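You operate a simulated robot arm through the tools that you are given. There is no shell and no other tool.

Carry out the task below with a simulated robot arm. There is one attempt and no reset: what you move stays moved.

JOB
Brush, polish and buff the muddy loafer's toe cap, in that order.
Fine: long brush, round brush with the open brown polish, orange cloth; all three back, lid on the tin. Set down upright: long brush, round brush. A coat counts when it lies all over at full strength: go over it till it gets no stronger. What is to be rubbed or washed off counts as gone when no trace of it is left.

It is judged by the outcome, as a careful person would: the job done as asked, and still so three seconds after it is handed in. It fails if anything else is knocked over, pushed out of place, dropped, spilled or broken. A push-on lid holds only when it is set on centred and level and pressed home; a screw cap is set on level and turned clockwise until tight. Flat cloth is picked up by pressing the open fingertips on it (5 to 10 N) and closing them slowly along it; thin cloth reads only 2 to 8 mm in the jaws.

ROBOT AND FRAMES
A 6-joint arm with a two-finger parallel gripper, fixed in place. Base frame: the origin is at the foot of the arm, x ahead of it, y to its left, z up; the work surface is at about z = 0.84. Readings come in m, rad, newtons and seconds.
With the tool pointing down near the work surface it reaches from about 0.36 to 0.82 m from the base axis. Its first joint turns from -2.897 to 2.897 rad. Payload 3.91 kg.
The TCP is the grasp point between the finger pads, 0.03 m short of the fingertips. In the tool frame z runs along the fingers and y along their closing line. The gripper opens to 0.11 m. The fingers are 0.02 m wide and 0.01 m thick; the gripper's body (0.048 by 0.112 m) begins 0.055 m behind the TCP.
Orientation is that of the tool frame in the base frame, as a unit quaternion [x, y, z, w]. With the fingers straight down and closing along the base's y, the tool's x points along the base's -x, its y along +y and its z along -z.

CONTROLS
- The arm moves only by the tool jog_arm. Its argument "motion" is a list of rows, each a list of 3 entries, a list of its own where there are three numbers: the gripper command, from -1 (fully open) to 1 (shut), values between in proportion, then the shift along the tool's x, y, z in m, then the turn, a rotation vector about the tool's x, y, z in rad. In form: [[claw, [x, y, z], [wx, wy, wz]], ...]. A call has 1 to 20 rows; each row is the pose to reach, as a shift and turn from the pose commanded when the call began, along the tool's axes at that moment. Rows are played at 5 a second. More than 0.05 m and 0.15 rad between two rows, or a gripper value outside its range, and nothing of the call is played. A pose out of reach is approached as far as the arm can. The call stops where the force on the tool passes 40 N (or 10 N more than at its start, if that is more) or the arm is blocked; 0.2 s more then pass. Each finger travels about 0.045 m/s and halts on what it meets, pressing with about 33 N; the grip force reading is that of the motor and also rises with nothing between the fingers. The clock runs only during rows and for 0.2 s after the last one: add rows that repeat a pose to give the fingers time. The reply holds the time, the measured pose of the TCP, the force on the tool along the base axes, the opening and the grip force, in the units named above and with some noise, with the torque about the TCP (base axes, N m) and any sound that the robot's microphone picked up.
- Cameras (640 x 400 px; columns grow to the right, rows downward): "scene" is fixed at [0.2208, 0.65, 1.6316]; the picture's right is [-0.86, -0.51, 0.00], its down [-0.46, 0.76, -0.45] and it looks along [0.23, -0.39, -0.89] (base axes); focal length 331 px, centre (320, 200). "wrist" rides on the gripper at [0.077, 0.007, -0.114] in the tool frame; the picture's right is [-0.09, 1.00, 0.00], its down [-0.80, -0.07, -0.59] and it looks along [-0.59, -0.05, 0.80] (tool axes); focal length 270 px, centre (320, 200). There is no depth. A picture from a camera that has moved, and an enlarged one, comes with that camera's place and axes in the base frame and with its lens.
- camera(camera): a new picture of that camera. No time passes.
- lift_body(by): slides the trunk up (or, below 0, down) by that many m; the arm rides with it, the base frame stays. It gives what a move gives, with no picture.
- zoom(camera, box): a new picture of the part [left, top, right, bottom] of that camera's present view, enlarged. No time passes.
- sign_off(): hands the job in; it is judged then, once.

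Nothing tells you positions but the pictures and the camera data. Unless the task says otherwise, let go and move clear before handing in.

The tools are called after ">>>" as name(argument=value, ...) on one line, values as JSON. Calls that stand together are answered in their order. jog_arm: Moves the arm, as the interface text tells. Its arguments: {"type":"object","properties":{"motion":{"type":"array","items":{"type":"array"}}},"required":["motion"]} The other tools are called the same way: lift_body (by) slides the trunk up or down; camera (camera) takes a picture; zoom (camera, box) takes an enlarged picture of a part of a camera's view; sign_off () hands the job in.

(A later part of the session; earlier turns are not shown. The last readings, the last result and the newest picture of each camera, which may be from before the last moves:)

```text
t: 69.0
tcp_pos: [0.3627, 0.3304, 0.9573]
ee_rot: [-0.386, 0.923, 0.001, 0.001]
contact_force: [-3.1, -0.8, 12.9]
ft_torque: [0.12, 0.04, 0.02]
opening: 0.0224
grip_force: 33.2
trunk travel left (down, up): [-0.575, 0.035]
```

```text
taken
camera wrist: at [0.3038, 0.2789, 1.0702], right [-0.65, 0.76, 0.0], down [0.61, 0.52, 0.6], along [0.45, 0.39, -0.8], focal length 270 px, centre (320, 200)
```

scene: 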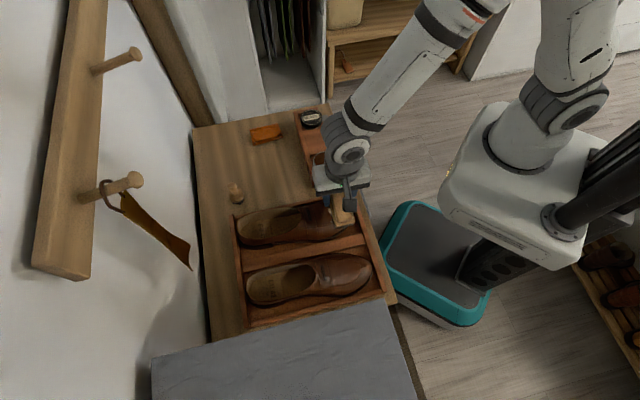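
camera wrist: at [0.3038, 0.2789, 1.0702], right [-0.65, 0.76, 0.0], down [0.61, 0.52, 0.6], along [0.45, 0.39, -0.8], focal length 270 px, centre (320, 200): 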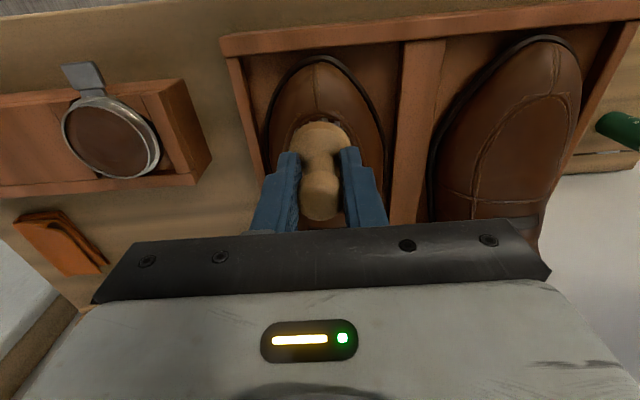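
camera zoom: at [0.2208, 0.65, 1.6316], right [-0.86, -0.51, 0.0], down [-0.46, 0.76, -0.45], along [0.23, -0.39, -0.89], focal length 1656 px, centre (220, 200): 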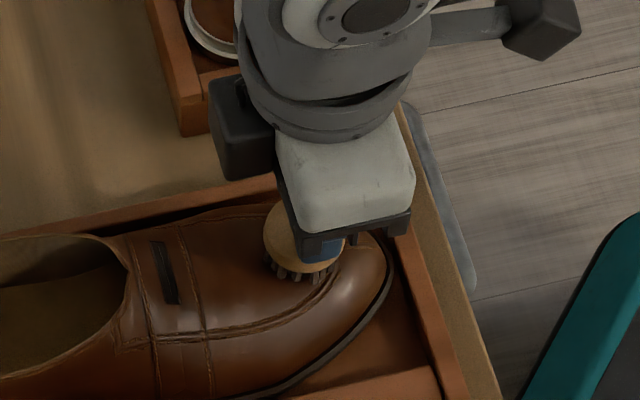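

>>> jog_arm(motion=[[1, [0, -0.012, 0.001], [0, 0, 0]], [1, [0, -0.024, 0.005], [0, 0, 0]], [1, [0, -0.012, 0.001], [0, 0, 0]], [1, [0, 0, 0], [0, 0, 0]], [1, [0, 0.012, 0.001], [0, 0, 0]], [1, [0, 0.024, 0.005], [0, 0, 0]], [1, [0, 0.012, 0.001], [0, 0, 0]], [1, [0.01, 0, 0.002], [0, 0, 0]], [1, [0.01, -0.012, 0.003], [0, 0, 0]], [1, [0.01, -0.024, 0.007], [0, 0, 0]], [1, [0.01, -0.012, 0.003], [0, 0, 0]], [1, [0.01, 0, 0.002], [0, 0, 0]], [1, [0.01, 0.012, 0.003], [0, 0, 0]], [1, [0.01, 0.024, 0.007], [0, 0, 0]], [1, [0.01, 0.012, 0.003], [0, 0, 0]], [1, [0, 0, 0], [0, 0, 0]], [1, [0, 0, -0.04], [0, 0, 0]], [1, [0, -0.04, -0.08], [0, 0, 0]], [1, [0, -0.09, -0.09], [0, 0, 0]], [1, [0, -0.11, -0.09], [0, 0, 0]]])

>>> zoom(camera="scene", box=[290, 190, 380, 250])

>>> camera(camera="wrist")

```text
refused: row 18 steps farther than a row can; nothing moved
```

```text
6.67 times, centred on (335, 220) of scene
camera zoom: at [0.2208, 0.65, 1.6316], right [-0.86, -0.51, 0.0], down [-0.46, 0.76, -0.45], along [0.23, -0.39, -0.89], focal length 2209 px, centre (220, 67)
```

zoom: 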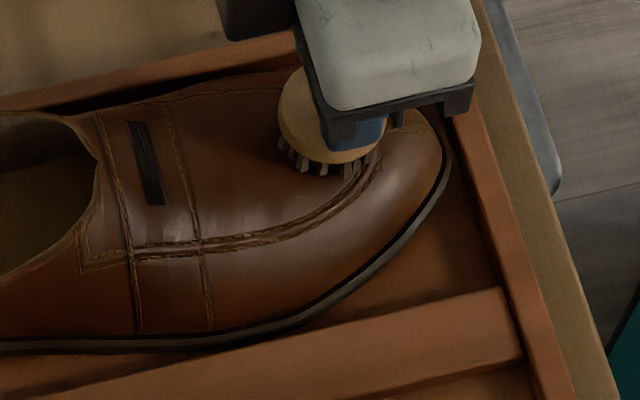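

```text
taken
camera wrist: at [0.3038, 0.2789, 1.0702], right [-0.65, 0.76, 0.0], down [0.61, 0.52, 0.6], along [0.45, 0.39, -0.8], focal length 270 px, centre (320, 200)
```

wrist: 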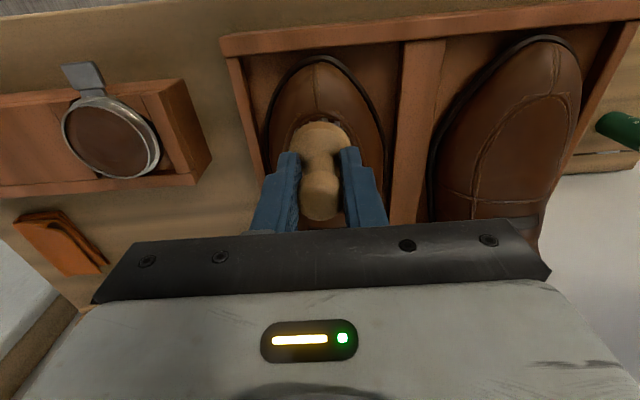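

>>> jog_arm(motion=[[1, [0, -0.012, 0.001], [0, 0, 0]], [1, [0, -0.024, 0.005], [0, 0, 0]], [1, [0, -0.012, 0.001], [0, 0, 0]], [1, [0, 0, 0], [0, 0, 0]], [1, [0, 0.012, 0.001], [0, 0, 0]], [1, [0, 0.024, 0.005], [0, 0, 0]], [1, [0, 0.012, 0.001], [0, 0, 0]], [1, [0.01, 0, 0.002], [0, 0, 0]], [1, [0.01, -0.012, 0.003], [0, 0, 0]], [1, [0.01, -0.024, 0.007], [0, 0, 0]], [1, [0.01, -0.012, 0.003], [0, 0, 0]], [1, [0.01, 0, 0.002], [0, 0, 0]], [1, [0.01, 0.012, 0.003], [0, 0, 0]], [1, [0.01, 0.024, 0.007], [0, 0, 0]], [1, [0.01, 0.012, 0.003], [0, 0, 0]], [1, [0, 0, 0], [0, 0, 0]], [1, [0, 0, -0.04], [0, 0, 0]], [1, [0, -0.02, -0.08], [0, 0, 0]], [1, [0, -0.065, -0.09], [0, 0, 0]], [1, [0, -0.11, -0.09], [0, 0, 0]]])

>>> zoom(camera="scene", box=[290, 190, 380, 250])

>>> camera(camera="wrist")

```text
t: 73.2
tcp_pos: [0.4449, 0.2511, 1.0458]
ee_rot: [-0.386, 0.923, 0.001, 0.0]
contact_force: [0.4, -0.4, -0.6]
ft_torque: [0.02, 0.03, -0.01]
opening: 0.0224
grip_force: 33.0
trunk travel left (down, up): [-0.575, 0.035]
```

```text
6.67 times, centred on (335, 220) of scene
camera zoom: at [0.2208, 0.65, 1.6316], right [-0.86, -0.51, 0.0], down [-0.46, 0.76, -0.45], along [0.23, -0.39, -0.89], focal length 2209 px, centre (220, 67)
```

zoom: 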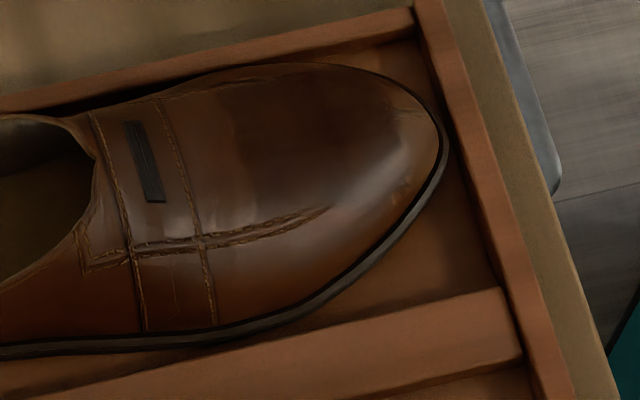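

```text
taken
camera wrist: at [0.3845, 0.2016, 1.1599], right [-0.65, 0.76, 0.0], down [0.61, 0.52, 0.59], along [0.45, 0.39, -0.8], focal length 270 px, centre (320, 200)
```

wrist: 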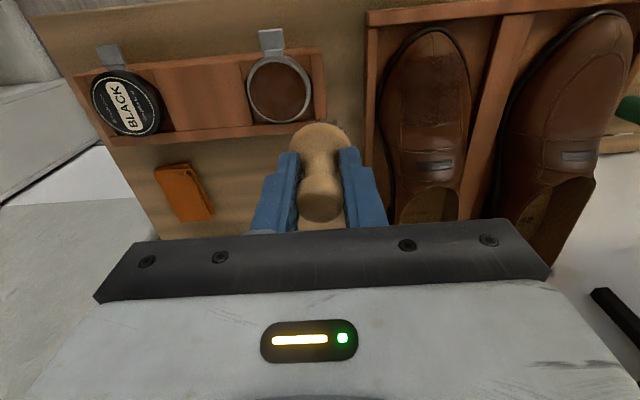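

>>> zoom(camera="scene", box=[310, 190, 370, 230])

>>> zoom(camera="wrist", box=[360, 10, 510, 190])

```text
10.00 times, centred on (340, 210) of scene
camera zoom: at [0.2208, 0.65, 1.6316], right [-0.86, -0.51, 0.0], down [-0.46, 0.76, -0.45], along [0.23, -0.39, -0.89], focal length 3313 px, centre (120, 100)
```

zoom: 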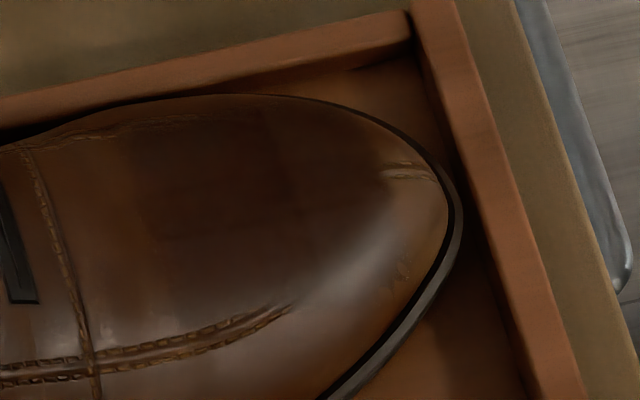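

```text
2.22 times, centred on (435, 100) of wrist
camera zoom: at [0.3845, 0.2016, 1.1599], right [-0.65, 0.76, 0.0], down [0.61, 0.52, 0.59], along [0.45, 0.39, -0.8], focal length 601 px, centre (64, 422)
```

zoom: 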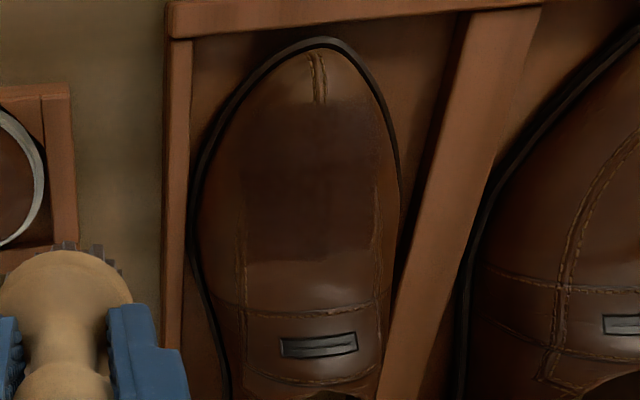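

The polish shows as a darker coat over most of the toe; the tip and right edge still show bare stitching. I'll continue, first with the rear part of the toe, then the middle again.

>>> jog_arm(motion=[[1, [0, 0.045, 0], [0, 0, 0]], [1, [-0.01, 0.09, 0], [0, 0, 0]], [1, [-0.02, 0.11, 0.03], [0, 0, 0]], [1, [-0.02, 0.11, 0.07], [0, 0, 0]], [1, [-0.02, 0.11, 0.086], [0, 0, 0]], [1, [-0.02, 0.098, 0.087], [0, 0, 0]], [1, [-0.02, 0.086, 0.091], [0, 0, 0]], [1, [-0.02, 0.098, 0.087], [0, 0, 0]], [1, [-0.02, 0.11, 0.086], [0, 0, 0]], [1, [-0.02, 0.122, 0.087], [0, 0, 0]], [1, [-0.02, 0.134, 0.091], [0, 0, 0]], [1, [-0.01, 0.122, 0.09], [0, 0, 0]], [1, [-0.01, 0.11, 0.089], [0, 0, 0]], [1, [-0.01, 0.098, 0.09], [0, 0, 0]], [1, [-0.01, 0.086, 0.094], [0, 0, 0]], [1, [0, 0.098, 0.092], [0, 0, 0]], [1, [0, 0.11, 0.091], [0, 0, 0]], [1, [0, 0.122, 0.092], [0, 0, 0]], [1, [0, 0.134, 0.096], [0, 0, 0]], [1, [0, 0.134, 0.096], [0, 0, 0]]])

```text
t: 77.4
tcp_pos: [0.3467, 0.3455, 0.9517]
ee_rot: [-0.386, 0.923, 0.0, 0.0]
contact_force: [-2.3, -7.8, 18.3]
ft_torque: [-0.26, -0.22, -0.1]
opening: 0.0218
grip_force: 33.1
trunk travel left (down, up): [-0.575, 0.035]
```

>>> jog_arm(motion=[[1, [0, -0.01, -0.03], [0, 0, 0]], [1, [0, -0.03, -0.07], [0, 0, 0]], [1, [0, -0.07, -0.09], [0, 0, 0]], [1, [0, -0.115, -0.096], [0, 0, 0]], [1, [0, -0.134, -0.096], [0, 0, 0]]])

>>> zoom(camera="scene", box=[310, 190, 370, 230])

>>> zoom(camera="wrist", box=[360, 10, 510, 190])

```text
t: 78.6
tcp_pos: [0.4434, 0.2531, 1.0477]
ee_rot: [-0.386, 0.922, 0.0, 0.001]
contact_force: [-0.3, 0.0, -0.7]
ft_torque: [0.03, 0.0, 0.01]
opening: 0.0219
grip_force: 32.8
trunk travel left (down, up): [-0.575, 0.035]
```

```text
10.00 times, centred on (340, 210) of scene
camera zoom: at [0.2208, 0.65, 1.6316], right [-0.86, -0.51, 0.0], down [-0.46, 0.76, -0.45], along [0.23, -0.39, -0.89], focal length 3313 px, centre (120, 100)
```

zoom: 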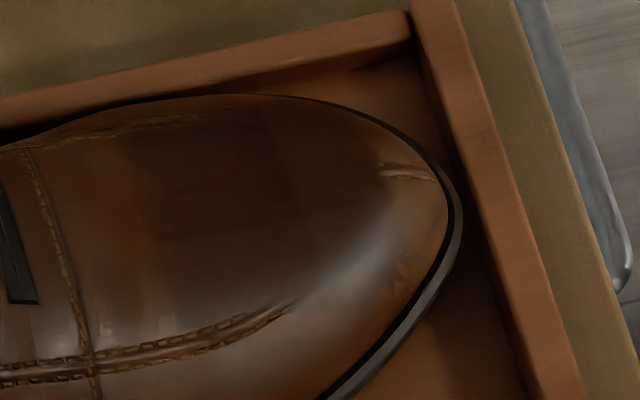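

```text
2.22 times, centred on (435, 100) of wrist
camera zoom: at [0.384, 0.203, 1.1607], right [-0.65, 0.76, 0.0], down [0.61, 0.52, 0.59], along [0.45, 0.38, -0.8], focal length 601 px, centre (64, 422)
```

zoom: 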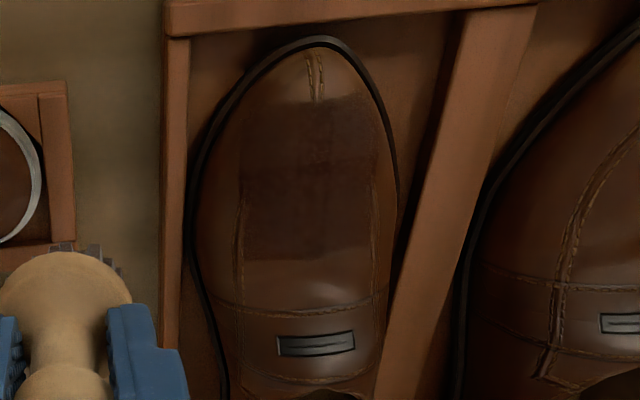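

>>> zoom(camera="wrist", box=[400, 20, 490, 140])

>>> zoom(camera="scene", box=[316, 196, 352, 222])

```text
3.33 times, centred on (445, 80) of wrist
camera zoom: at [0.384, 0.203, 1.1607], right [-0.65, 0.76, 0.0], down [0.61, 0.52, 0.59], along [0.45, 0.38, -0.8], focal length 901 px, centre (-97, 600)
```

zoom: 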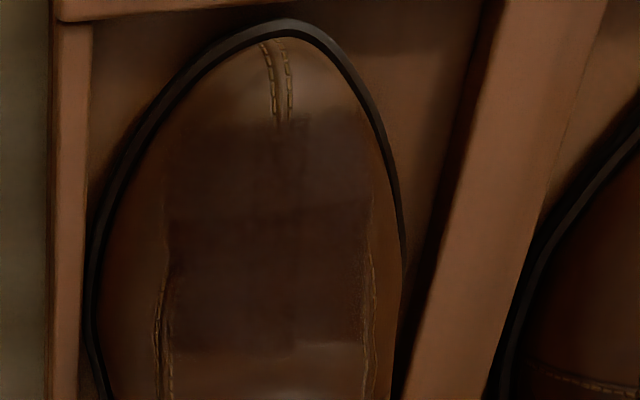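

```text
15.38 times, centred on (334, 209) of scene
camera zoom: at [0.2208, 0.65, 1.6316], right [-0.86, -0.51, 0.0], down [-0.46, 0.76, -0.45], along [0.23, -0.39, -0.89], focal length 5097 px, centre (105, 62)
```

zoom: 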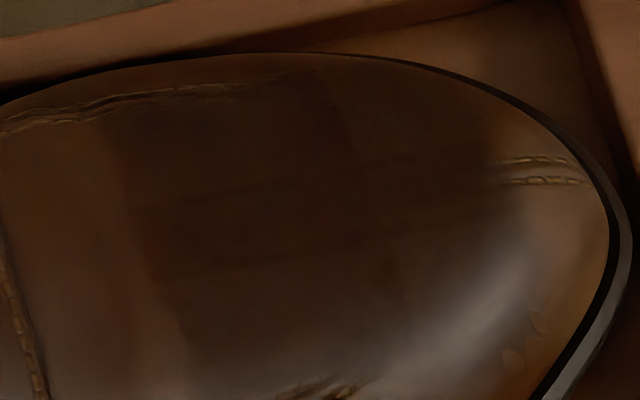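

The coat is building up. Next I tilt the brush forward to reach the front of the toe cap.

>>> jog_arm(motion=[[1, [0.01, 0.04, 0], [0, -0.1, 0]], [1, [0.02, 0.08, 0.01], [0, -0.2, 0]], [1, [0.035, 0.11, 0.03], [0, -0.3, 0]], [1, [0.0516, 0.11, 0.06], [0, -0.4, 0]], [1, [0.0516, 0.11, 0.085], [0, -0.4, 0]], [1, [0.0516, 0.11, 0.095], [0, -0.4, 0]], [1, [0.0516, 0.11, 0.095], [0, -0.4, 0]]])

>>> zoom(camera="scene", box=[290, 170, 390, 240])

>>> camera(camera="wrist")

```text
t: 80.2
tcp_pos: [0.3281, 0.2924, 0.9497]
ee_rot: [-0.378, 0.904, 0.077, 0.183]
contact_force: [0.4, 0.1, -0.2]
ft_torque: [-0.01, 0.04, -0.02]
opening: 0.022
grip_force: 32.9
out of reach, approached as far as the arm can: row 4
trunk travel left (down, up): [-0.575, 0.035]
```

```text
5.71 times, centred on (340, 205) of scene
camera zoom: at [0.2208, 0.65, 1.6316], right [-0.86, -0.51, 0.0], down [-0.46, 0.76, -0.45], along [0.23, -0.39, -0.89], focal length 1893 px, centre (206, 171)
```

zoom: 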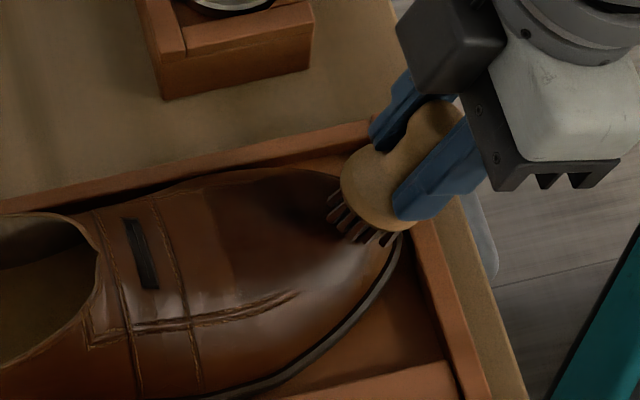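

```text
taken
camera wrist: at [0.2415, 0.2139, 1.0244], right [-0.65, 0.76, 0.03], down [0.41, 0.31, 0.86], along [0.64, 0.57, -0.51], focal length 270 px, centre (320, 200)
```

wrist: 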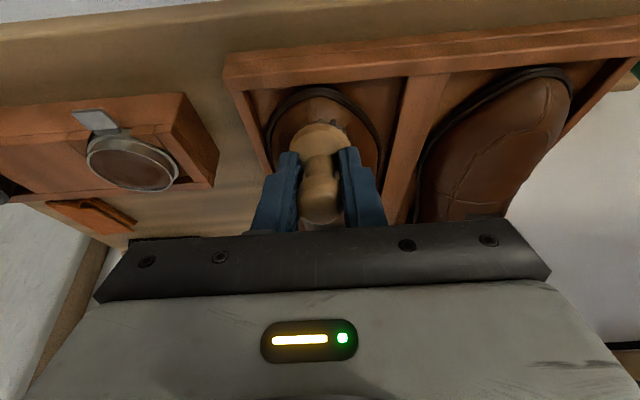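

>>> jog_arm(motion=[[1, [0, 0, 0.004], [0, 0, 0]], [1, [0, 0, 0.008], [0, 0, 0]], [1, [0, 0, 0.011], [0, 0, 0]], [1, [0, 0, 0.011], [0, 0, 0]]])

>>> zoom(camera="scene", box=[300, 180, 380, 236])

```text
t: 81.2
tcp_pos: [0.3304, 0.2958, 0.9413]
ee_rot: [-0.379, 0.904, 0.078, 0.185]
contact_force: [-6.3, -6.1, 16.3]
ft_torque: [-0.06, -0.07, -0.05]
opening: 0.0215
grip_force: 33.3
trunk travel left (down, up): [-0.575, 0.035]
```

```text
7.14 times, centred on (340, 208) of scene
camera zoom: at [0.2208, 0.65, 1.6316], right [-0.86, -0.51, 0.0], down [-0.46, 0.76, -0.45], along [0.23, -0.39, -0.89], focal length 2366 px, centre (177, 143)
```

zoom: 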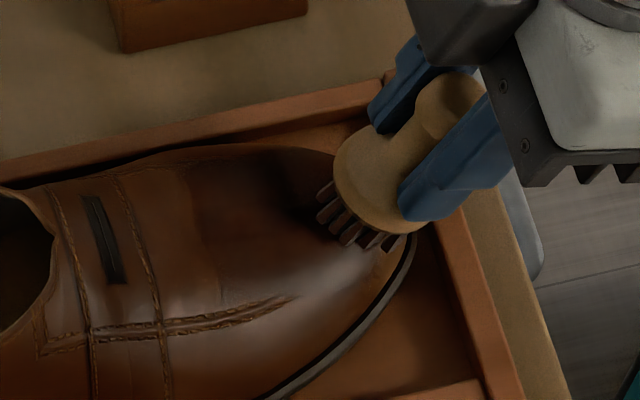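

>>> jog_arm(motion=[[1, [0, 0, -0.001], [0, 0, 0]], [1, [0, -0.008, -0.001], [0, 0, 0]], [1, [0, -0.016, 0.001], [0, 0, 0]], [1, [0, -0.022, 0.003], [0, 0, 0]], [1, [0, -0.012, 0], [0, 0, 0]], [1, [0, 0, -0.001], [0, 0, 0]], [1, [0, 0.012, 0], [0, 0, 0]], [1, [0, 0.022, 0.003], [0, 0, 0]], [1, [0, 0.012, 0], [0, 0, 0]], [1, [-0.008, 0, -0.003], [0, 0, 0]], [1, [-0.008, -0.012, -0.002], [0, 0, 0]], [1, [-0.008, -0.024, 0.001], [0, 0, 0]], [1, [-0.008, -0.012, -0.002], [0, 0, 0]], [1, [-0.008, 0, -0.003], [0, 0, 0]], [1, [-0.008, 0.012, -0.002], [0, 0, 0]], [1, [-0.008, 0.024, 0.001], [0, 0, 0]], [1, [-0.008, 0.012, -0.002], [0, 0, 0]], [1, [0, 0, -0.001], [0, 0, 0]], [1, [0, 0, -0.03], [0, 0, 0]], [1, [0, 0, -0.06], [0, 0, 0]]])

>>> zoom(camera="scene", box=[310, 190, 370, 230])

>>> camera(camera="wrist")

```text
t: 85.4
tcp_pos: [0.3154, 0.2777, 0.9955]
ee_rot: [-0.379, 0.904, 0.077, 0.183]
contact_force: [0.4, 0.0, -0.2]
ft_torque: [-0.03, -0.01, -0.03]
opening: 0.0216
grip_force: 33.2
trunk travel left (down, up): [-0.575, 0.035]
```

```text
10.00 times, centred on (340, 210) of scene
camera zoom: at [0.2208, 0.65, 1.6316], right [-0.86, -0.51, 0.0], down [-0.46, 0.76, -0.45], along [0.23, -0.39, -0.89], focal length 3313 px, centre (120, 100)
```

zoom: 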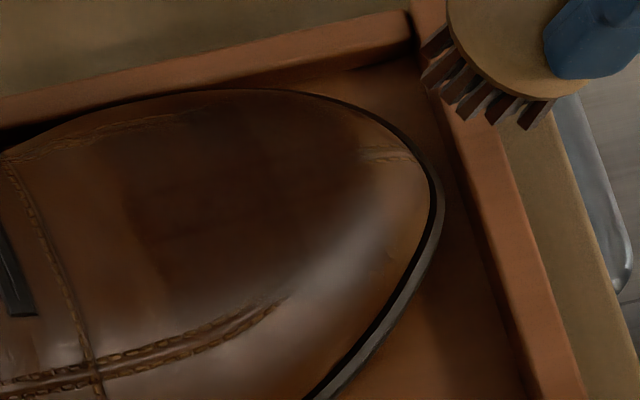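

```text
taken
camera wrist: at [0.2287, 0.2, 1.0697], right [-0.65, 0.76, 0.03], down [0.41, 0.31, 0.86], along [0.64, 0.57, -0.51], focal length 270 px, centre (320, 200)
```

wrist: 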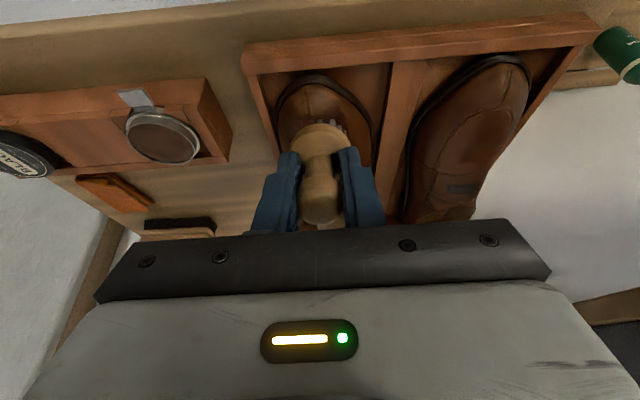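

>>> zoom(camera="scene", box=[290, 190, 380, 250])

>>> zoom(camera="scene", box=[220, 180, 400, 320])

```text
6.67 times, centred on (335, 220) of scene
camera zoom: at [0.2208, 0.65, 1.6316], right [-0.86, -0.51, 0.0], down [-0.46, 0.76, -0.45], along [0.23, -0.39, -0.89], focal length 2209 px, centre (220, 67)
```

zoom: 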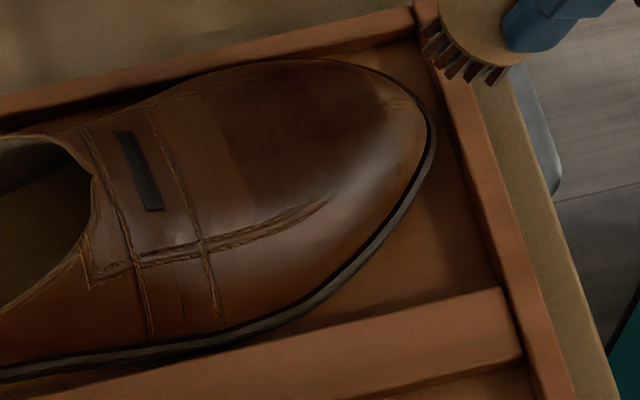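

```text
2.86 times, centred on (310, 250) of scene
camera zoom: at [0.2208, 0.65, 1.6316], right [-0.86, -0.51, 0.0], down [-0.46, 0.76, -0.45], along [0.23, -0.39, -0.89], focal length 947 px, centre (349, 57)
```

zoom: 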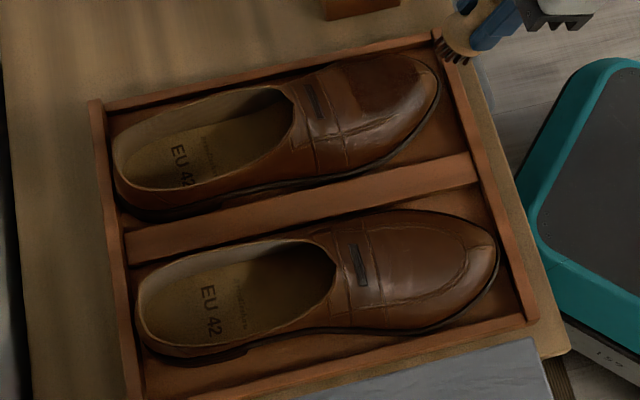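

The coat now reaches the tip, but the loafer has turned a few degrees in its compartment from my side strokes. I'll straighten the tool and look from above before continuing with gentler, one-directional strokes that also bring it back.

>>> jog_arm(motion=[[1, [-0.01, -0.01, -0.025], [0, 0.08, 0]], [1, [-0.03, -0.035, -0.025], [0, 0.16, 0]], [1, [-0.05, -0.06, -0.025], [0, 0.24, 0]], [1, [-0.07, -0.09, -0.02], [0, 0.32, 0]], [1, [-0.0849, -0.112, -0.0184], [0, 0.4, 0]], [1, [-0.0849, -0.112, -0.0184], [0, 0.4, 0]]])

>>> camera(camera="wrist")

>>> zoom(camera="wrist", box=[360, 10, 510, 190])

>>> zoom(camera="scene", box=[310, 190, 370, 230])

```text
t: 86.8
tcp_pos: [0.4456, 0.2537, 1.0468]
ee_rot: [-0.387, 0.922, 0.0, -0.001]
contact_force: [0.8, 0.3, -1.1]
ft_torque: [-0.01, -0.01, 0.03]
opening: 0.0219
grip_force: 33.0
trunk travel left (down, up): [-0.575, 0.035]
```

```text
taken
camera wrist: at [0.3856, 0.2027, 1.1602], right [-0.65, 0.76, 0.0], down [0.61, 0.52, 0.59], along [0.45, 0.38, -0.8], focal length 270 px, centre (320, 200)
```

wrist: 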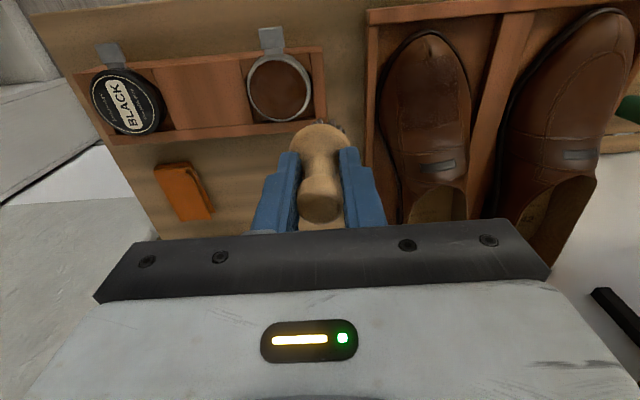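

```text
2.22 times, centred on (435, 100) of wrist
camera zoom: at [0.3856, 0.2027, 1.1602], right [-0.65, 0.76, 0.0], down [0.61, 0.52, 0.59], along [0.45, 0.38, -0.8], focal length 601 px, centre (64, 422)
```

zoom: 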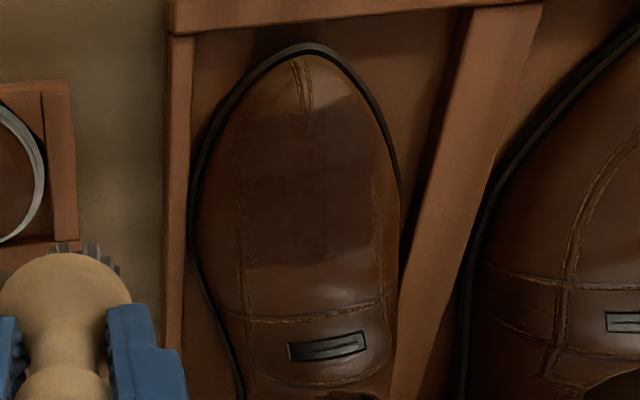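

```text
10.00 times, centred on (340, 210) of scene
camera zoom: at [0.2208, 0.65, 1.6316], right [-0.86, -0.51, 0.0], down [-0.46, 0.76, -0.45], along [0.23, -0.39, -0.89], focal length 3313 px, centre (120, 100)
```

zoom: 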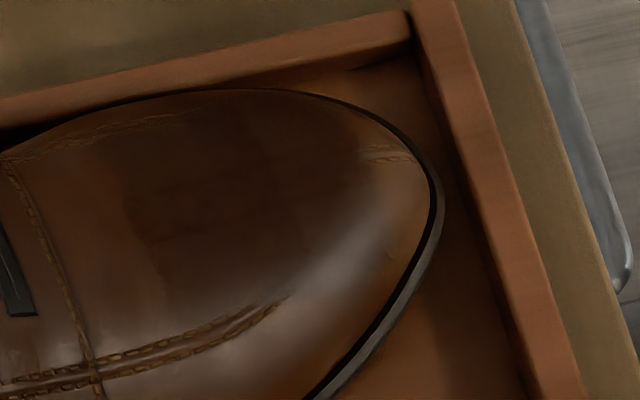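

The coated patch has fixed borders (about 63×63 mm, centred near (0.371, 0.329)), matching where the mud was – that's the toe cap. I'll reload the brush with polish.

>>> jog_arm(motion=[[1, [0.0067, -0.02, 0], [0, 0, 0]], [1, [0.0134, -0.0386, 0], [0, 0, 0]], [1, [0.0134, -0.0386, 0.04], [0, 0, 0]], [1, [0.0134, -0.0386, 0.075], [0, 0, 0]], [1, [0.0134, -0.0386, 0.088], [0, 0, 0]], [1, [0.0134, -0.0386, 0.09], [0, 0, 0]], [1, [0.019, -0.0386, 0.09], [0, 0, 0]], [1, [0.0164, -0.0336, 0.09], [0, 0, 0]], [1, [0.0104, -0.0336, 0.09], [0, 0, 0]], [1, [0.0074, -0.0386, 0.09], [0, 0, 0]], [1, [0.0104, -0.0436, 0.09], [0, 0, 0]], [1, [0.0164, -0.0436, 0.09], [0, 0, 0]], [1, [0.019, -0.0386, 0.09], [0, 0, 0]], [1, [0.0134, -0.0386, 0.09], [0, 0, 0]]])

>>> jog_arm(motion=[[1, [0, 0, -0.03], [0, 0, 0]], [1, [0, 0, -0.06], [0, 0, 0]], [1, [0, 0, -0.06], [0, 0, 0]]])

>>> zoom(camera="scene", box=[280, 110, 380, 190])

```text
t: 89.8
tcp_pos: [0.4632, 0.2147, 0.9573]
ee_rot: [-0.386, 0.923, 0.0, 0.0]
contact_force: [0.0, 0.5, -1.1]
ft_torque: [0.0, 0.01, -0.03]
opening: 0.0216
grip_force: 33.7
trunk travel left (down, up): [-0.575, 0.035]
```

```text
t: 90.6
tcp_pos: [0.4612, 0.2151, 1.0169]
ee_rot: [-0.386, 0.923, 0.0, -0.001]
contact_force: [-0.8, -0.1, -0.9]
ft_torque: [-0.04, 0.0, -0.02]
opening: 0.0218
grip_force: 33.1
trunk travel left (down, up): [-0.575, 0.035]
```

```text
5.00 times, centred on (330, 150) of scene
camera zoom: at [0.2208, 0.65, 1.6316], right [-0.86, -0.51, 0.0], down [-0.46, 0.76, -0.45], along [0.23, -0.39, -0.89], focal length 1656 px, centre (270, 450)
```

zoom: 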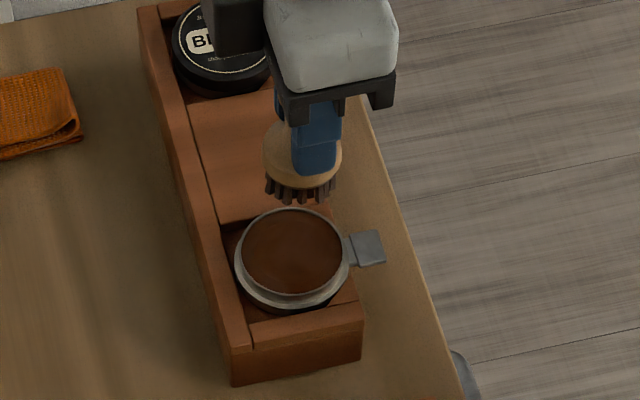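

No contact this time (the brush has slid up slightly in the jaws), so I go a little lower to load it.

>>> jog_arm(motion=[[1, [0, 0, 0.03], [0, 0, 0]], [1, [0, 0, 0.055], [0, 0, 0]], [1, [0, 0, 0.061], [0, 0, 0]], [1, [0, 0, 0.063], [0, 0, 0]], [1, [0, 0, 0.064], [0, 0, 0]], [1, [0, 0, 0.064], [0, 0, 0]]])

```text
t: 92.0
tcp_pos: [0.4628, 0.2144, 0.9527]
ee_rot: [-0.386, 0.923, 0.001, 0.001]
contact_force: [1.4, 0.9, 10.2]
ft_torque: [0.03, -0.08, -0.04]
opening: 0.0216
grip_force: 32.8
trunk travel left (down, up): [-0.575, 0.035]
```

>>> jog_arm(motion=[[1, [0.006, 0, 0], [0, 0, 0]], [1, [0.004, 0.005, 0], [0, 0, 0]], [1, [-0.002, 0.006, 0], [0, 0, 0]], [1, [-0.006, 0.002, 0], [0, 0, 0]], [1, [-0.005, -0.004, 0], [0, 0, 0]], [1, [0.001, -0.006, 0], [0, 0, 0]], [1, [0.006, -0.002, 0], [0, 0, 0]], [1, [0, 0, 0], [0, 0, 0]], [1, [0, 0, -0.03], [0, 0, 0]], [1, [0, 0, -0.064], [0, 0, 0]], [1, [0, 0, -0.064], [0, 0, 0]]])

>>> zoom(camera="scene", box=[300, 120, 360, 180])

```text
t: 94.4
tcp_pos: [0.4624, 0.2125, 1.0167]
ee_rot: [-0.386, 0.923, 0.0, 0.0]
contact_force: [-0.5, 0.0, -1.4]
ft_torque: [0.02, -0.01, -0.01]
opening: 0.0215
grip_force: 33.1
trunk travel left (down, up): [-0.575, 0.035]
```

```text
6.67 times, centred on (330, 150) of scene
camera zoom: at [0.2208, 0.65, 1.6316], right [-0.86, -0.51, 0.0], down [-0.46, 0.76, -0.45], along [0.23, -0.39, -0.89], focal length 2209 px, centre (253, 533)
```

zoom: 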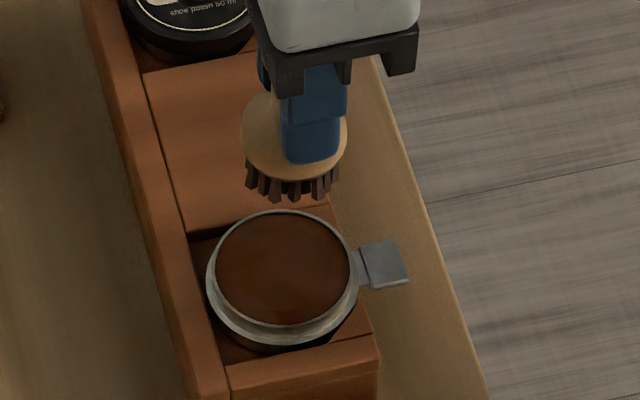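

Now the bristles are visibly loaded. Back to the toe with a slight forward tilt, stroking along the shoe's length.

>>> jog_arm(motion=[[1, [-0.002, 0.037, 0], [0, -0.05, 0]], [1, [-0.004, 0.074, 0], [0, -0.1, 0]], [1, [-0.005, 0.11, 0], [0, -0.15, 0]], [1, [-0.0065, 0.147, 0.01], [0, -0.2, 0]], [1, [-0.0065, 0.147, 0.045], [0, -0.2, 0]], [1, [-0.0065, 0.147, 0.06], [0, -0.2, 0]], [1, [-0.0065, 0.147, 0.064], [0, -0.2, 0]], [1, [-0.0065, 0.147, 0.064], [0, -0.2, 0]]])

>>> zoom(camera="scene", box=[300, 180, 380, 236])

```text
t: 96.2
tcp_pos: [0.3629, 0.3232, 0.9522]
ee_rot: [-0.384, 0.918, 0.039, 0.093]
contact_force: [-1.4, -1.4, 9.1]
ft_torque: [-0.19, 0.13, 0.01]
opening: 0.0218
grip_force: 32.8
trunk travel left (down, up): [-0.575, 0.035]
```

```text
7.14 times, centred on (340, 208) of scene
camera zoom: at [0.2208, 0.65, 1.6316], right [-0.86, -0.51, 0.0], down [-0.46, 0.76, -0.45], along [0.23, -0.39, -0.89], focal length 2366 px, centre (177, 143)
```

zoom: 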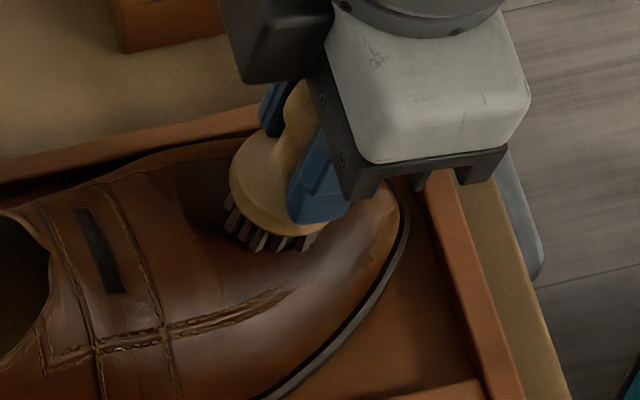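

>>> jog_arm(motion=[[1, [0.01, 0, 0], [0, 0, 0]], [1, [0.02, 0, 0.001], [0, 0, 0]], [1, [0.008, 0, 0], [0, 0, 0]], [1, [-0.008, 0, 0], [0, 0, 0]], [1, [-0.022, 0, 0], [0, 0, 0]], [1, [-0.022, -0.012, 0.001], [0, 0, 0]], [1, [-0.008, -0.012, 0.001], [0, 0, 0]], [1, [0.008, -0.012, 0.001], [0, 0, 0]], [1, [0.02, -0.012, 0.002], [0, 0, 0]], [1, [0.008, -0.012, 0.001], [0, 0, 0]], [1, [-0.008, -0.012, 0.001], [0, 0, 0]], [1, [-0.022, -0.012, 0.001], [0, 0, 0]], [1, [-0.022, 0, 0], [0, 0, 0]], [1, [-0.022, 0.012, 0.001], [0, 0, 0]], [1, [-0.008, 0.012, 0.001], [0, 0, 0]], [1, [0.008, 0.012, 0.001], [0, 0, 0]], [1, [0.02, 0.012, 0.002], [0, 0, 0]], [1, [0.008, 0.012, 0.001], [0, 0, 0]], [1, [-0.008, 0.012, 0.001], [0, 0, 0]], [1, [0, 0, 0], [0, 0, 0]]])

>>> zoom(camera="scene", box=[290, 190, 380, 250])

```text
t: 100.4
tcp_pos: [0.3618, 0.3214, 0.9517]
ee_rot: [-0.384, 0.918, 0.038, 0.092]
contact_force: [-0.2, 0.2, -0.4]
ft_torque: [-0.01, 0.0, 0.0]
opening: 0.0219
grip_force: 32.6
trunk travel left (down, up): [-0.575, 0.035]
```

```text
6.67 times, centred on (335, 220) of scene
camera zoom: at [0.2208, 0.65, 1.6316], right [-0.86, -0.51, 0.0], down [-0.46, 0.76, -0.45], along [0.23, -0.39, -0.89], focal length 2209 px, centre (220, 67)
```

zoom: 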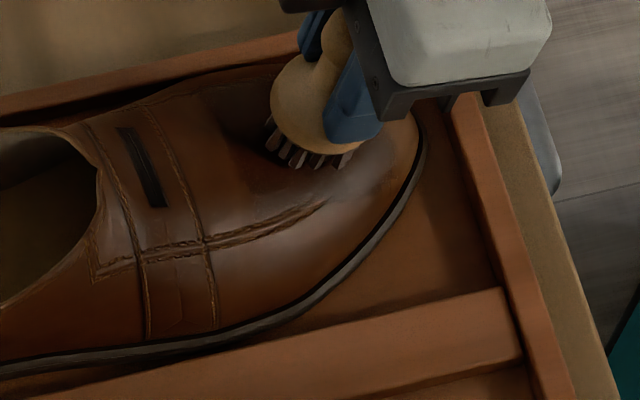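

>>> jog_arm(motion=[[1, [0.005, 0, -0.03], [0, 0.05, 0]], [1, [0, -0.03, -0.06], [0, 0.1, 0]], [1, [0, -0.07, -0.08], [0, 0.15, 0]], [1, [-0.005, -0.11, -0.092], [0, 0.2, 0]], [1, [-0.005, -0.11, -0.092], [0, 0.2, 0]]])

>>> zoom(camera="scene", box=[220, 180, 400, 320])

>>> zoom(camera="scene", box=[310, 190, 370, 230])

>>> camera(camera="wrist")

>>> zoom(camera="wrist", box=[360, 10, 510, 190])

```text
t: 101.6
tcp_pos: [0.4291, 0.2354, 1.042]
ee_rot: [-0.386, 0.923, 0.0, -0.001]
contact_force: [0.7, -0.2, -0.6]
ft_torque: [0.01, -0.01, 0.02]
opening: 0.0218
grip_force: 33.1
trunk travel left (down, up): [-0.575, 0.035]
```

```text
2.86 times, centred on (310, 250) of scene
camera zoom: at [0.2208, 0.65, 1.6316], right [-0.86, -0.51, 0.0], down [-0.46, 0.76, -0.45], along [0.23, -0.39, -0.89], focal length 947 px, centre (349, 57)
```

zoom: 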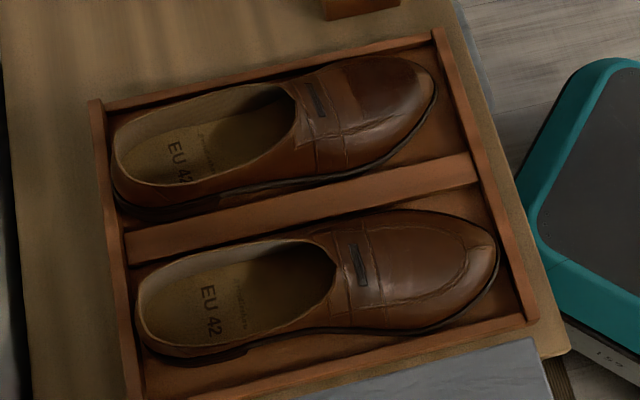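

```text
10.00 times, centred on (340, 210) of scene
camera zoom: at [0.2208, 0.65, 1.6316], right [-0.86, -0.51, 0.0], down [-0.46, 0.76, -0.45], along [0.23, -0.39, -0.89], focal length 3313 px, centre (120, 100)
```

zoom: 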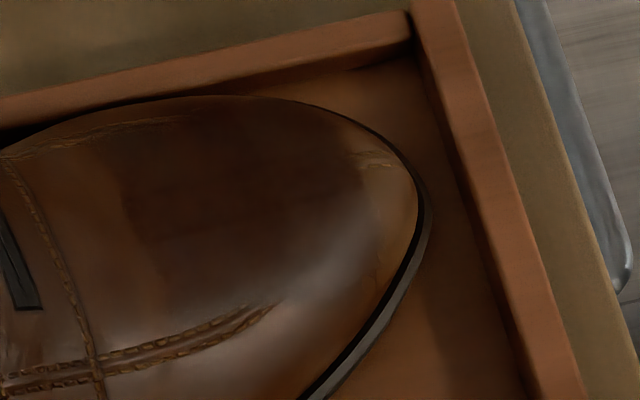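

```text
taken
camera wrist: at [0.3709, 0.1849, 1.1548], right [-0.65, 0.76, 0.0], down [0.61, 0.52, 0.59], along [0.45, 0.38, -0.8], focal length 270 px, centre (320, 200)
```

wrist: 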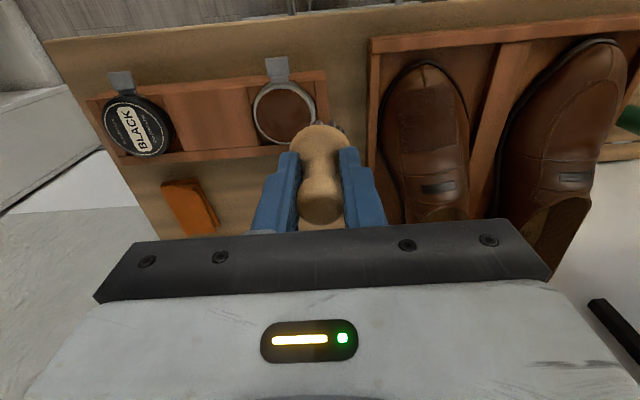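

```text
2.22 times, centred on (435, 100) of wrist
camera zoom: at [0.3709, 0.1849, 1.1548], right [-0.65, 0.76, 0.0], down [0.61, 0.52, 0.59], along [0.45, 0.38, -0.8], focal length 601 px, centre (64, 422)
```

zoom: 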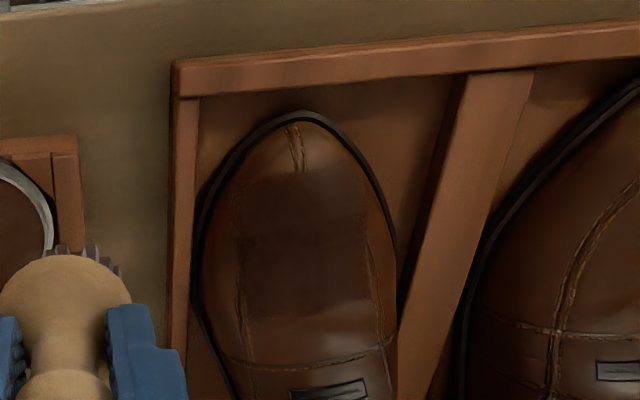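

>>> jog_arm(motion=[[1, [0, 0.01, 0.02], [0, 0, 0]], [1, [0, 0.012, 0.042], [0, 0, 0]], [1, [0, 0.012, 0.042], [0, 0, 0]]])

>>> zoom(camera="wrist", box=[370, 60, 500, 200])

>>> zoom(camera="scene", box=[313, 192, 353, 220])

```text
t: 102.4
tcp_pos: [0.4224, 0.2439, 1.0017]
ee_rot: [-0.386, 0.923, 0.0, 0.0]
contact_force: [-0.1, -0.5, -0.9]
ft_torque: [-0.01, -0.02, 0.0]
opening: 0.0215
grip_force: 33.2
trunk travel left (down, up): [-0.575, 0.035]
```

```text
2.86 times, centred on (435, 130) of wrist
camera zoom: at [0.3635, 0.1935, 1.1132], right [-0.65, 0.76, 0.0], down [0.61, 0.52, 0.59], along [0.45, 0.38, -0.8], focal length 772 px, centre (-9, 400)
```

zoom: 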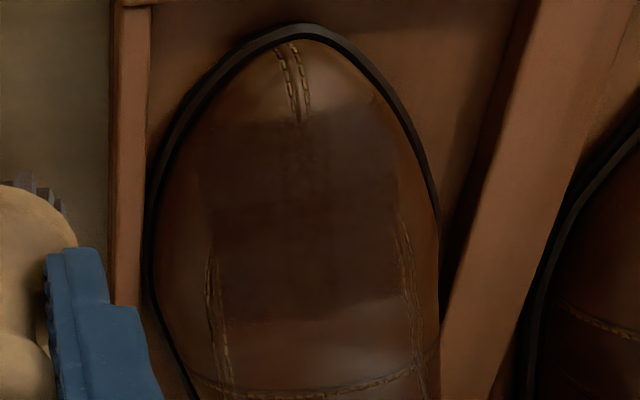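

```text
14.29 times, centred on (333, 206) of scene
camera zoom: at [0.2208, 0.65, 1.6316], right [-0.86, -0.51, 0.0], down [-0.46, 0.76, -0.45], along [0.23, -0.39, -0.89], focal length 4733 px, centre (134, 114)
```

zoom: 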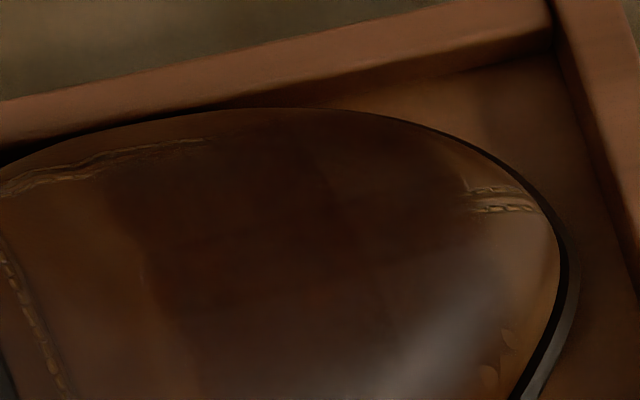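

>>> jog_arm(motion=[[1, [0.003, 0.025, -0.01], [0, -0.09, 0]], [1, [0.006, 0.05, -0.01], [0, -0.18, 0]], [1, [0.009, 0.075, -0.005], [0, -0.27, 0]], [1, [0.0123, 0.0933, 0.01], [0, -0.35, 0]], [1, [0.0123, 0.0933, 0.035], [0, -0.35, 0]], [1, [0.0123, 0.0933, 0.05], [0, -0.35, 0]], [1, [0.0123, 0.0933, 0.056], [0, -0.35, 0]], [1, [0.0123, 0.0933, 0.056], [0, -0.35, 0]]])

>>> zoom(camera="scene", box=[300, 180, 380, 236])

```text
t: 104.2
tcp_pos: [0.348, 0.3007, 0.9463]
ee_rot: [-0.38, 0.908, 0.068, 0.162]
contact_force: [-3.6, -3.7, 13.5]
ft_torque: [-0.05, 0.06, 0.0]
opening: 0.0218
grip_force: 32.7
trunk travel left (down, up): [-0.575, 0.035]
```

```text
7.14 times, centred on (340, 208) of scene
camera zoom: at [0.2208, 0.65, 1.6316], right [-0.86, -0.51, 0.0], down [-0.46, 0.76, -0.45], along [0.23, -0.39, -0.89], focal length 2366 px, centre (177, 143)
```

zoom: 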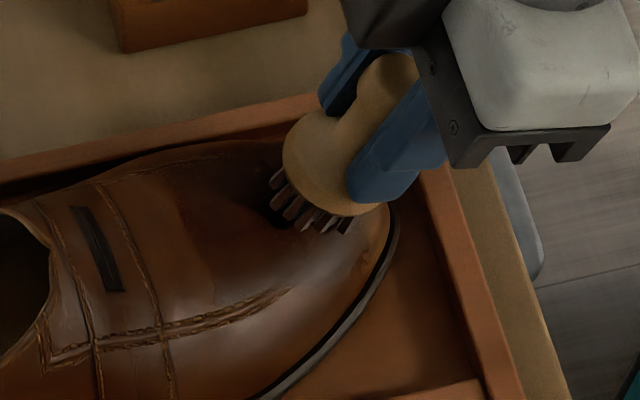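

>>> jog_arm(motion=[[1, [0.005, 0, -0.001], [0, 0, 0]], [1, [0, 0.006, -0.001], [0, 0, 0]], [1, [-0.005, 0, -0.001], [0, 0, 0]], [1, [0, -0.006, -0.001], [0, 0, 0]], [1, [0.005, -0.01, 0], [0, 0, 0]], [1, [0, -0.018, 0.001], [0, 0, 0]], [1, [-0.006, -0.014, 0.0], [0, 0, 0]], [1, [0, -0.022, 0.002], [0, 0, 0]], [1, [0.005, -0.014, 0.001], [0, 0, 0]], [1, [-0.006, -0.006, -0.001], [0, 0, 0]], [1, [0.005, 0, -0.001], [0, 0, 0]], [1, [-0.006, 0.006, -0.001], [0, 0, 0]], [1, [0.005, 0.012, 0], [0, 0, 0]], [1, [-0.006, 0.016, 0.001], [0, 0, 0]], [1, [0.004, 0.022, 0.002], [0, 0, 0]], [1, [-0.006, 0.016, 0.001], [0, 0, 0]], [1, [0.004, 0.01, 0], [0, 0, 0]], [1, [-0.004, 0.004, -0.001], [0, 0, 0]], [1, [0, 0, -0.001], [0, 0, 0]], [1, [0, 0, -0.002], [0, 0, 0]]])

```text
t: 108.4
tcp_pos: [0.3488, 0.3002, 0.948]
ee_rot: [-0.38, 0.908, 0.067, 0.161]
contact_force: [0.4, -0.5, -0.4]
ft_torque: [0.0, 0.02, -0.02]
opening: 0.0218
grip_force: 33.0
trunk travel left (down, up): [-0.575, 0.035]
```

>>> jog_arm(motion=[[1, [-0.008, 0, -0.024], [0, 0.09, 0]], [1, [-0.0172, 0, -0.047], [0, 0.18, 0]], [1, [-0.0172, 0, -0.047], [0, 0.27, 0]], [1, [-0.0172, 0, -0.047], [0, 0.35, 0]], [1, [-0.0172, 0, -0.047], [0, 0.35, 0]]])

>>> zoom(camera="scene", box=[290, 180, 380, 240])

```text
t: 109.6
tcp_pos: [0.3482, 0.2999, 0.9978]
ee_rot: [-0.386, 0.923, -0.001, -0.001]
contact_force: [0.1, 0.0, -0.3]
ft_torque: [-0.02, -0.03, 0.0]
opening: 0.0215
grip_force: 33.1
trunk travel left (down, up): [-0.575, 0.035]
```

```text
6.67 times, centred on (335, 210) of scene
camera zoom: at [0.2208, 0.65, 1.6316], right [-0.86, -0.51, 0.0], down [-0.46, 0.76, -0.45], along [0.23, -0.39, -0.89], focal length 2209 px, centre (220, 133)
```

zoom: 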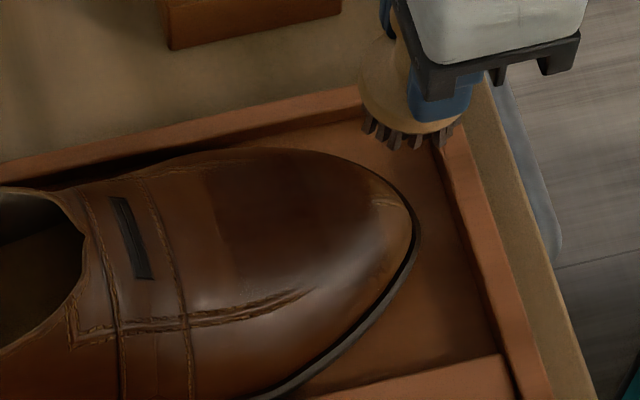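

>>> zoom(camera="scene", box=[220, 180, 400, 320])

```text
2.86 times, centred on (310, 250) of scene
camera zoom: at [0.2208, 0.65, 1.6316], right [-0.86, -0.51, 0.0], down [-0.46, 0.76, -0.45], along [0.23, -0.39, -0.89], focal length 947 px, centre (349, 57)
```

zoom: 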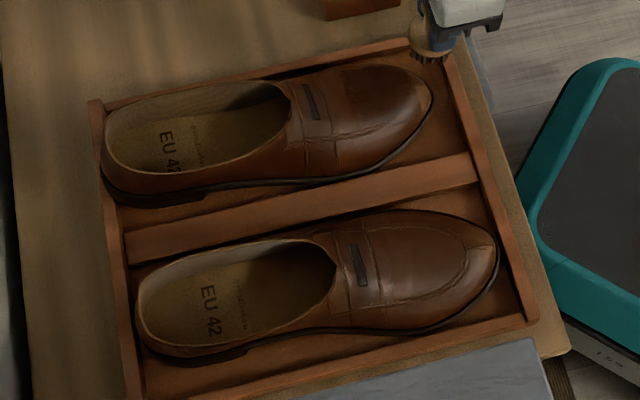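

The shoe now lies straight again, slid about 1 cm toward the heel wall. Next, the left flank of the patch with the brush rolled to match the curve.

>>> jog_arm(motion=[[1, [-0.013, -0.01, 0], [-0.1, -0.05, 0]], [1, [-0.026, -0.02, 0], [-0.2, -0.1, 0]], [1, [-0.0387, -0.03, 0.02], [-0.3, -0.15, 0]], [1, [-0.0387, -0.03, 0.042], [-0.3, -0.15, 0]], [1, [-0.0387, -0.03, 0.049], [-0.3, -0.15, 0]], [1, [-0.0387, -0.03, 0.052], [-0.3, -0.15, 0]], [1, [-0.0387, -0.03, 0.052], [-0.3, -0.15, 0]]])

>>> zoom(camera="scene", box=[290, 180, 380, 240])

>>> camera(camera="wrist")

```text
t: 111.2
tcp_pos: [0.3967, 0.305, 0.9452]
ee_rot: [-0.381, 0.91, 0.166, 0.012]
contact_force: [-0.4, -0.1, -0.3]
ft_torque: [-0.01, 0.02, -0.01]
opening: 0.0216
grip_force: 32.9
trunk travel left (down, up): [-0.575, 0.035]
```

```text
6.67 times, centred on (335, 210) of scene
camera zoom: at [0.2208, 0.65, 1.6316], right [-0.86, -0.51, 0.0], down [-0.46, 0.76, -0.45], along [0.23, -0.39, -0.89], focal length 2209 px, centre (220, 133)
```

zoom: 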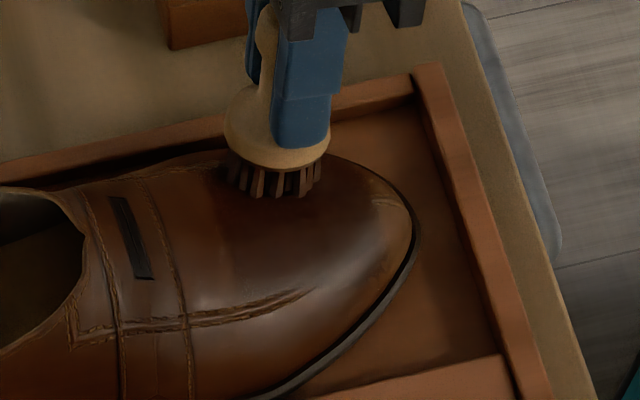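

```text
taken
camera wrist: at [0.3484, 0.2217, 1.0421], right [-0.63, 0.71, 0.31], down [0.68, 0.32, 0.66], along [0.37, 0.62, -0.69], focal length 270 px, centre (320, 200)
```

wrist: 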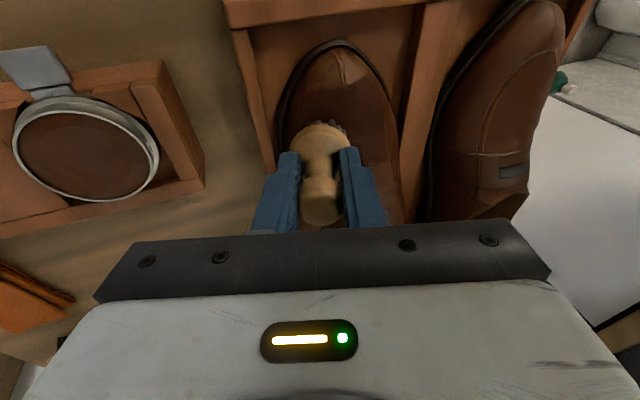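

>>> jog_arm(motion=[[1, [0, 0, 0.003], [0, 0, 0]], [1, [0, 0, 0.006], [0, 0, 0]], [1, [0, 0, 0.008], [0, 0, 0]], [1, [0, 0, 0.008], [0, 0, 0]]])

```text
t: 111.9
tcp_pos: [0.3962, 0.3075, 0.9437]
ee_rot: [-0.38, 0.909, 0.167, 0.016]
contact_force: [-2.2, -6.3, 22.7]
ft_torque: [0.54, 0.02, 0.02]
opening: 0.0219
grip_force: 33.1
trunk travel left (down, up): [-0.575, 0.035]
stopped in row 3: the force on the tool passed its limit at 43 N (the readings are from after the stop); the commanded pose is now the measured one
```

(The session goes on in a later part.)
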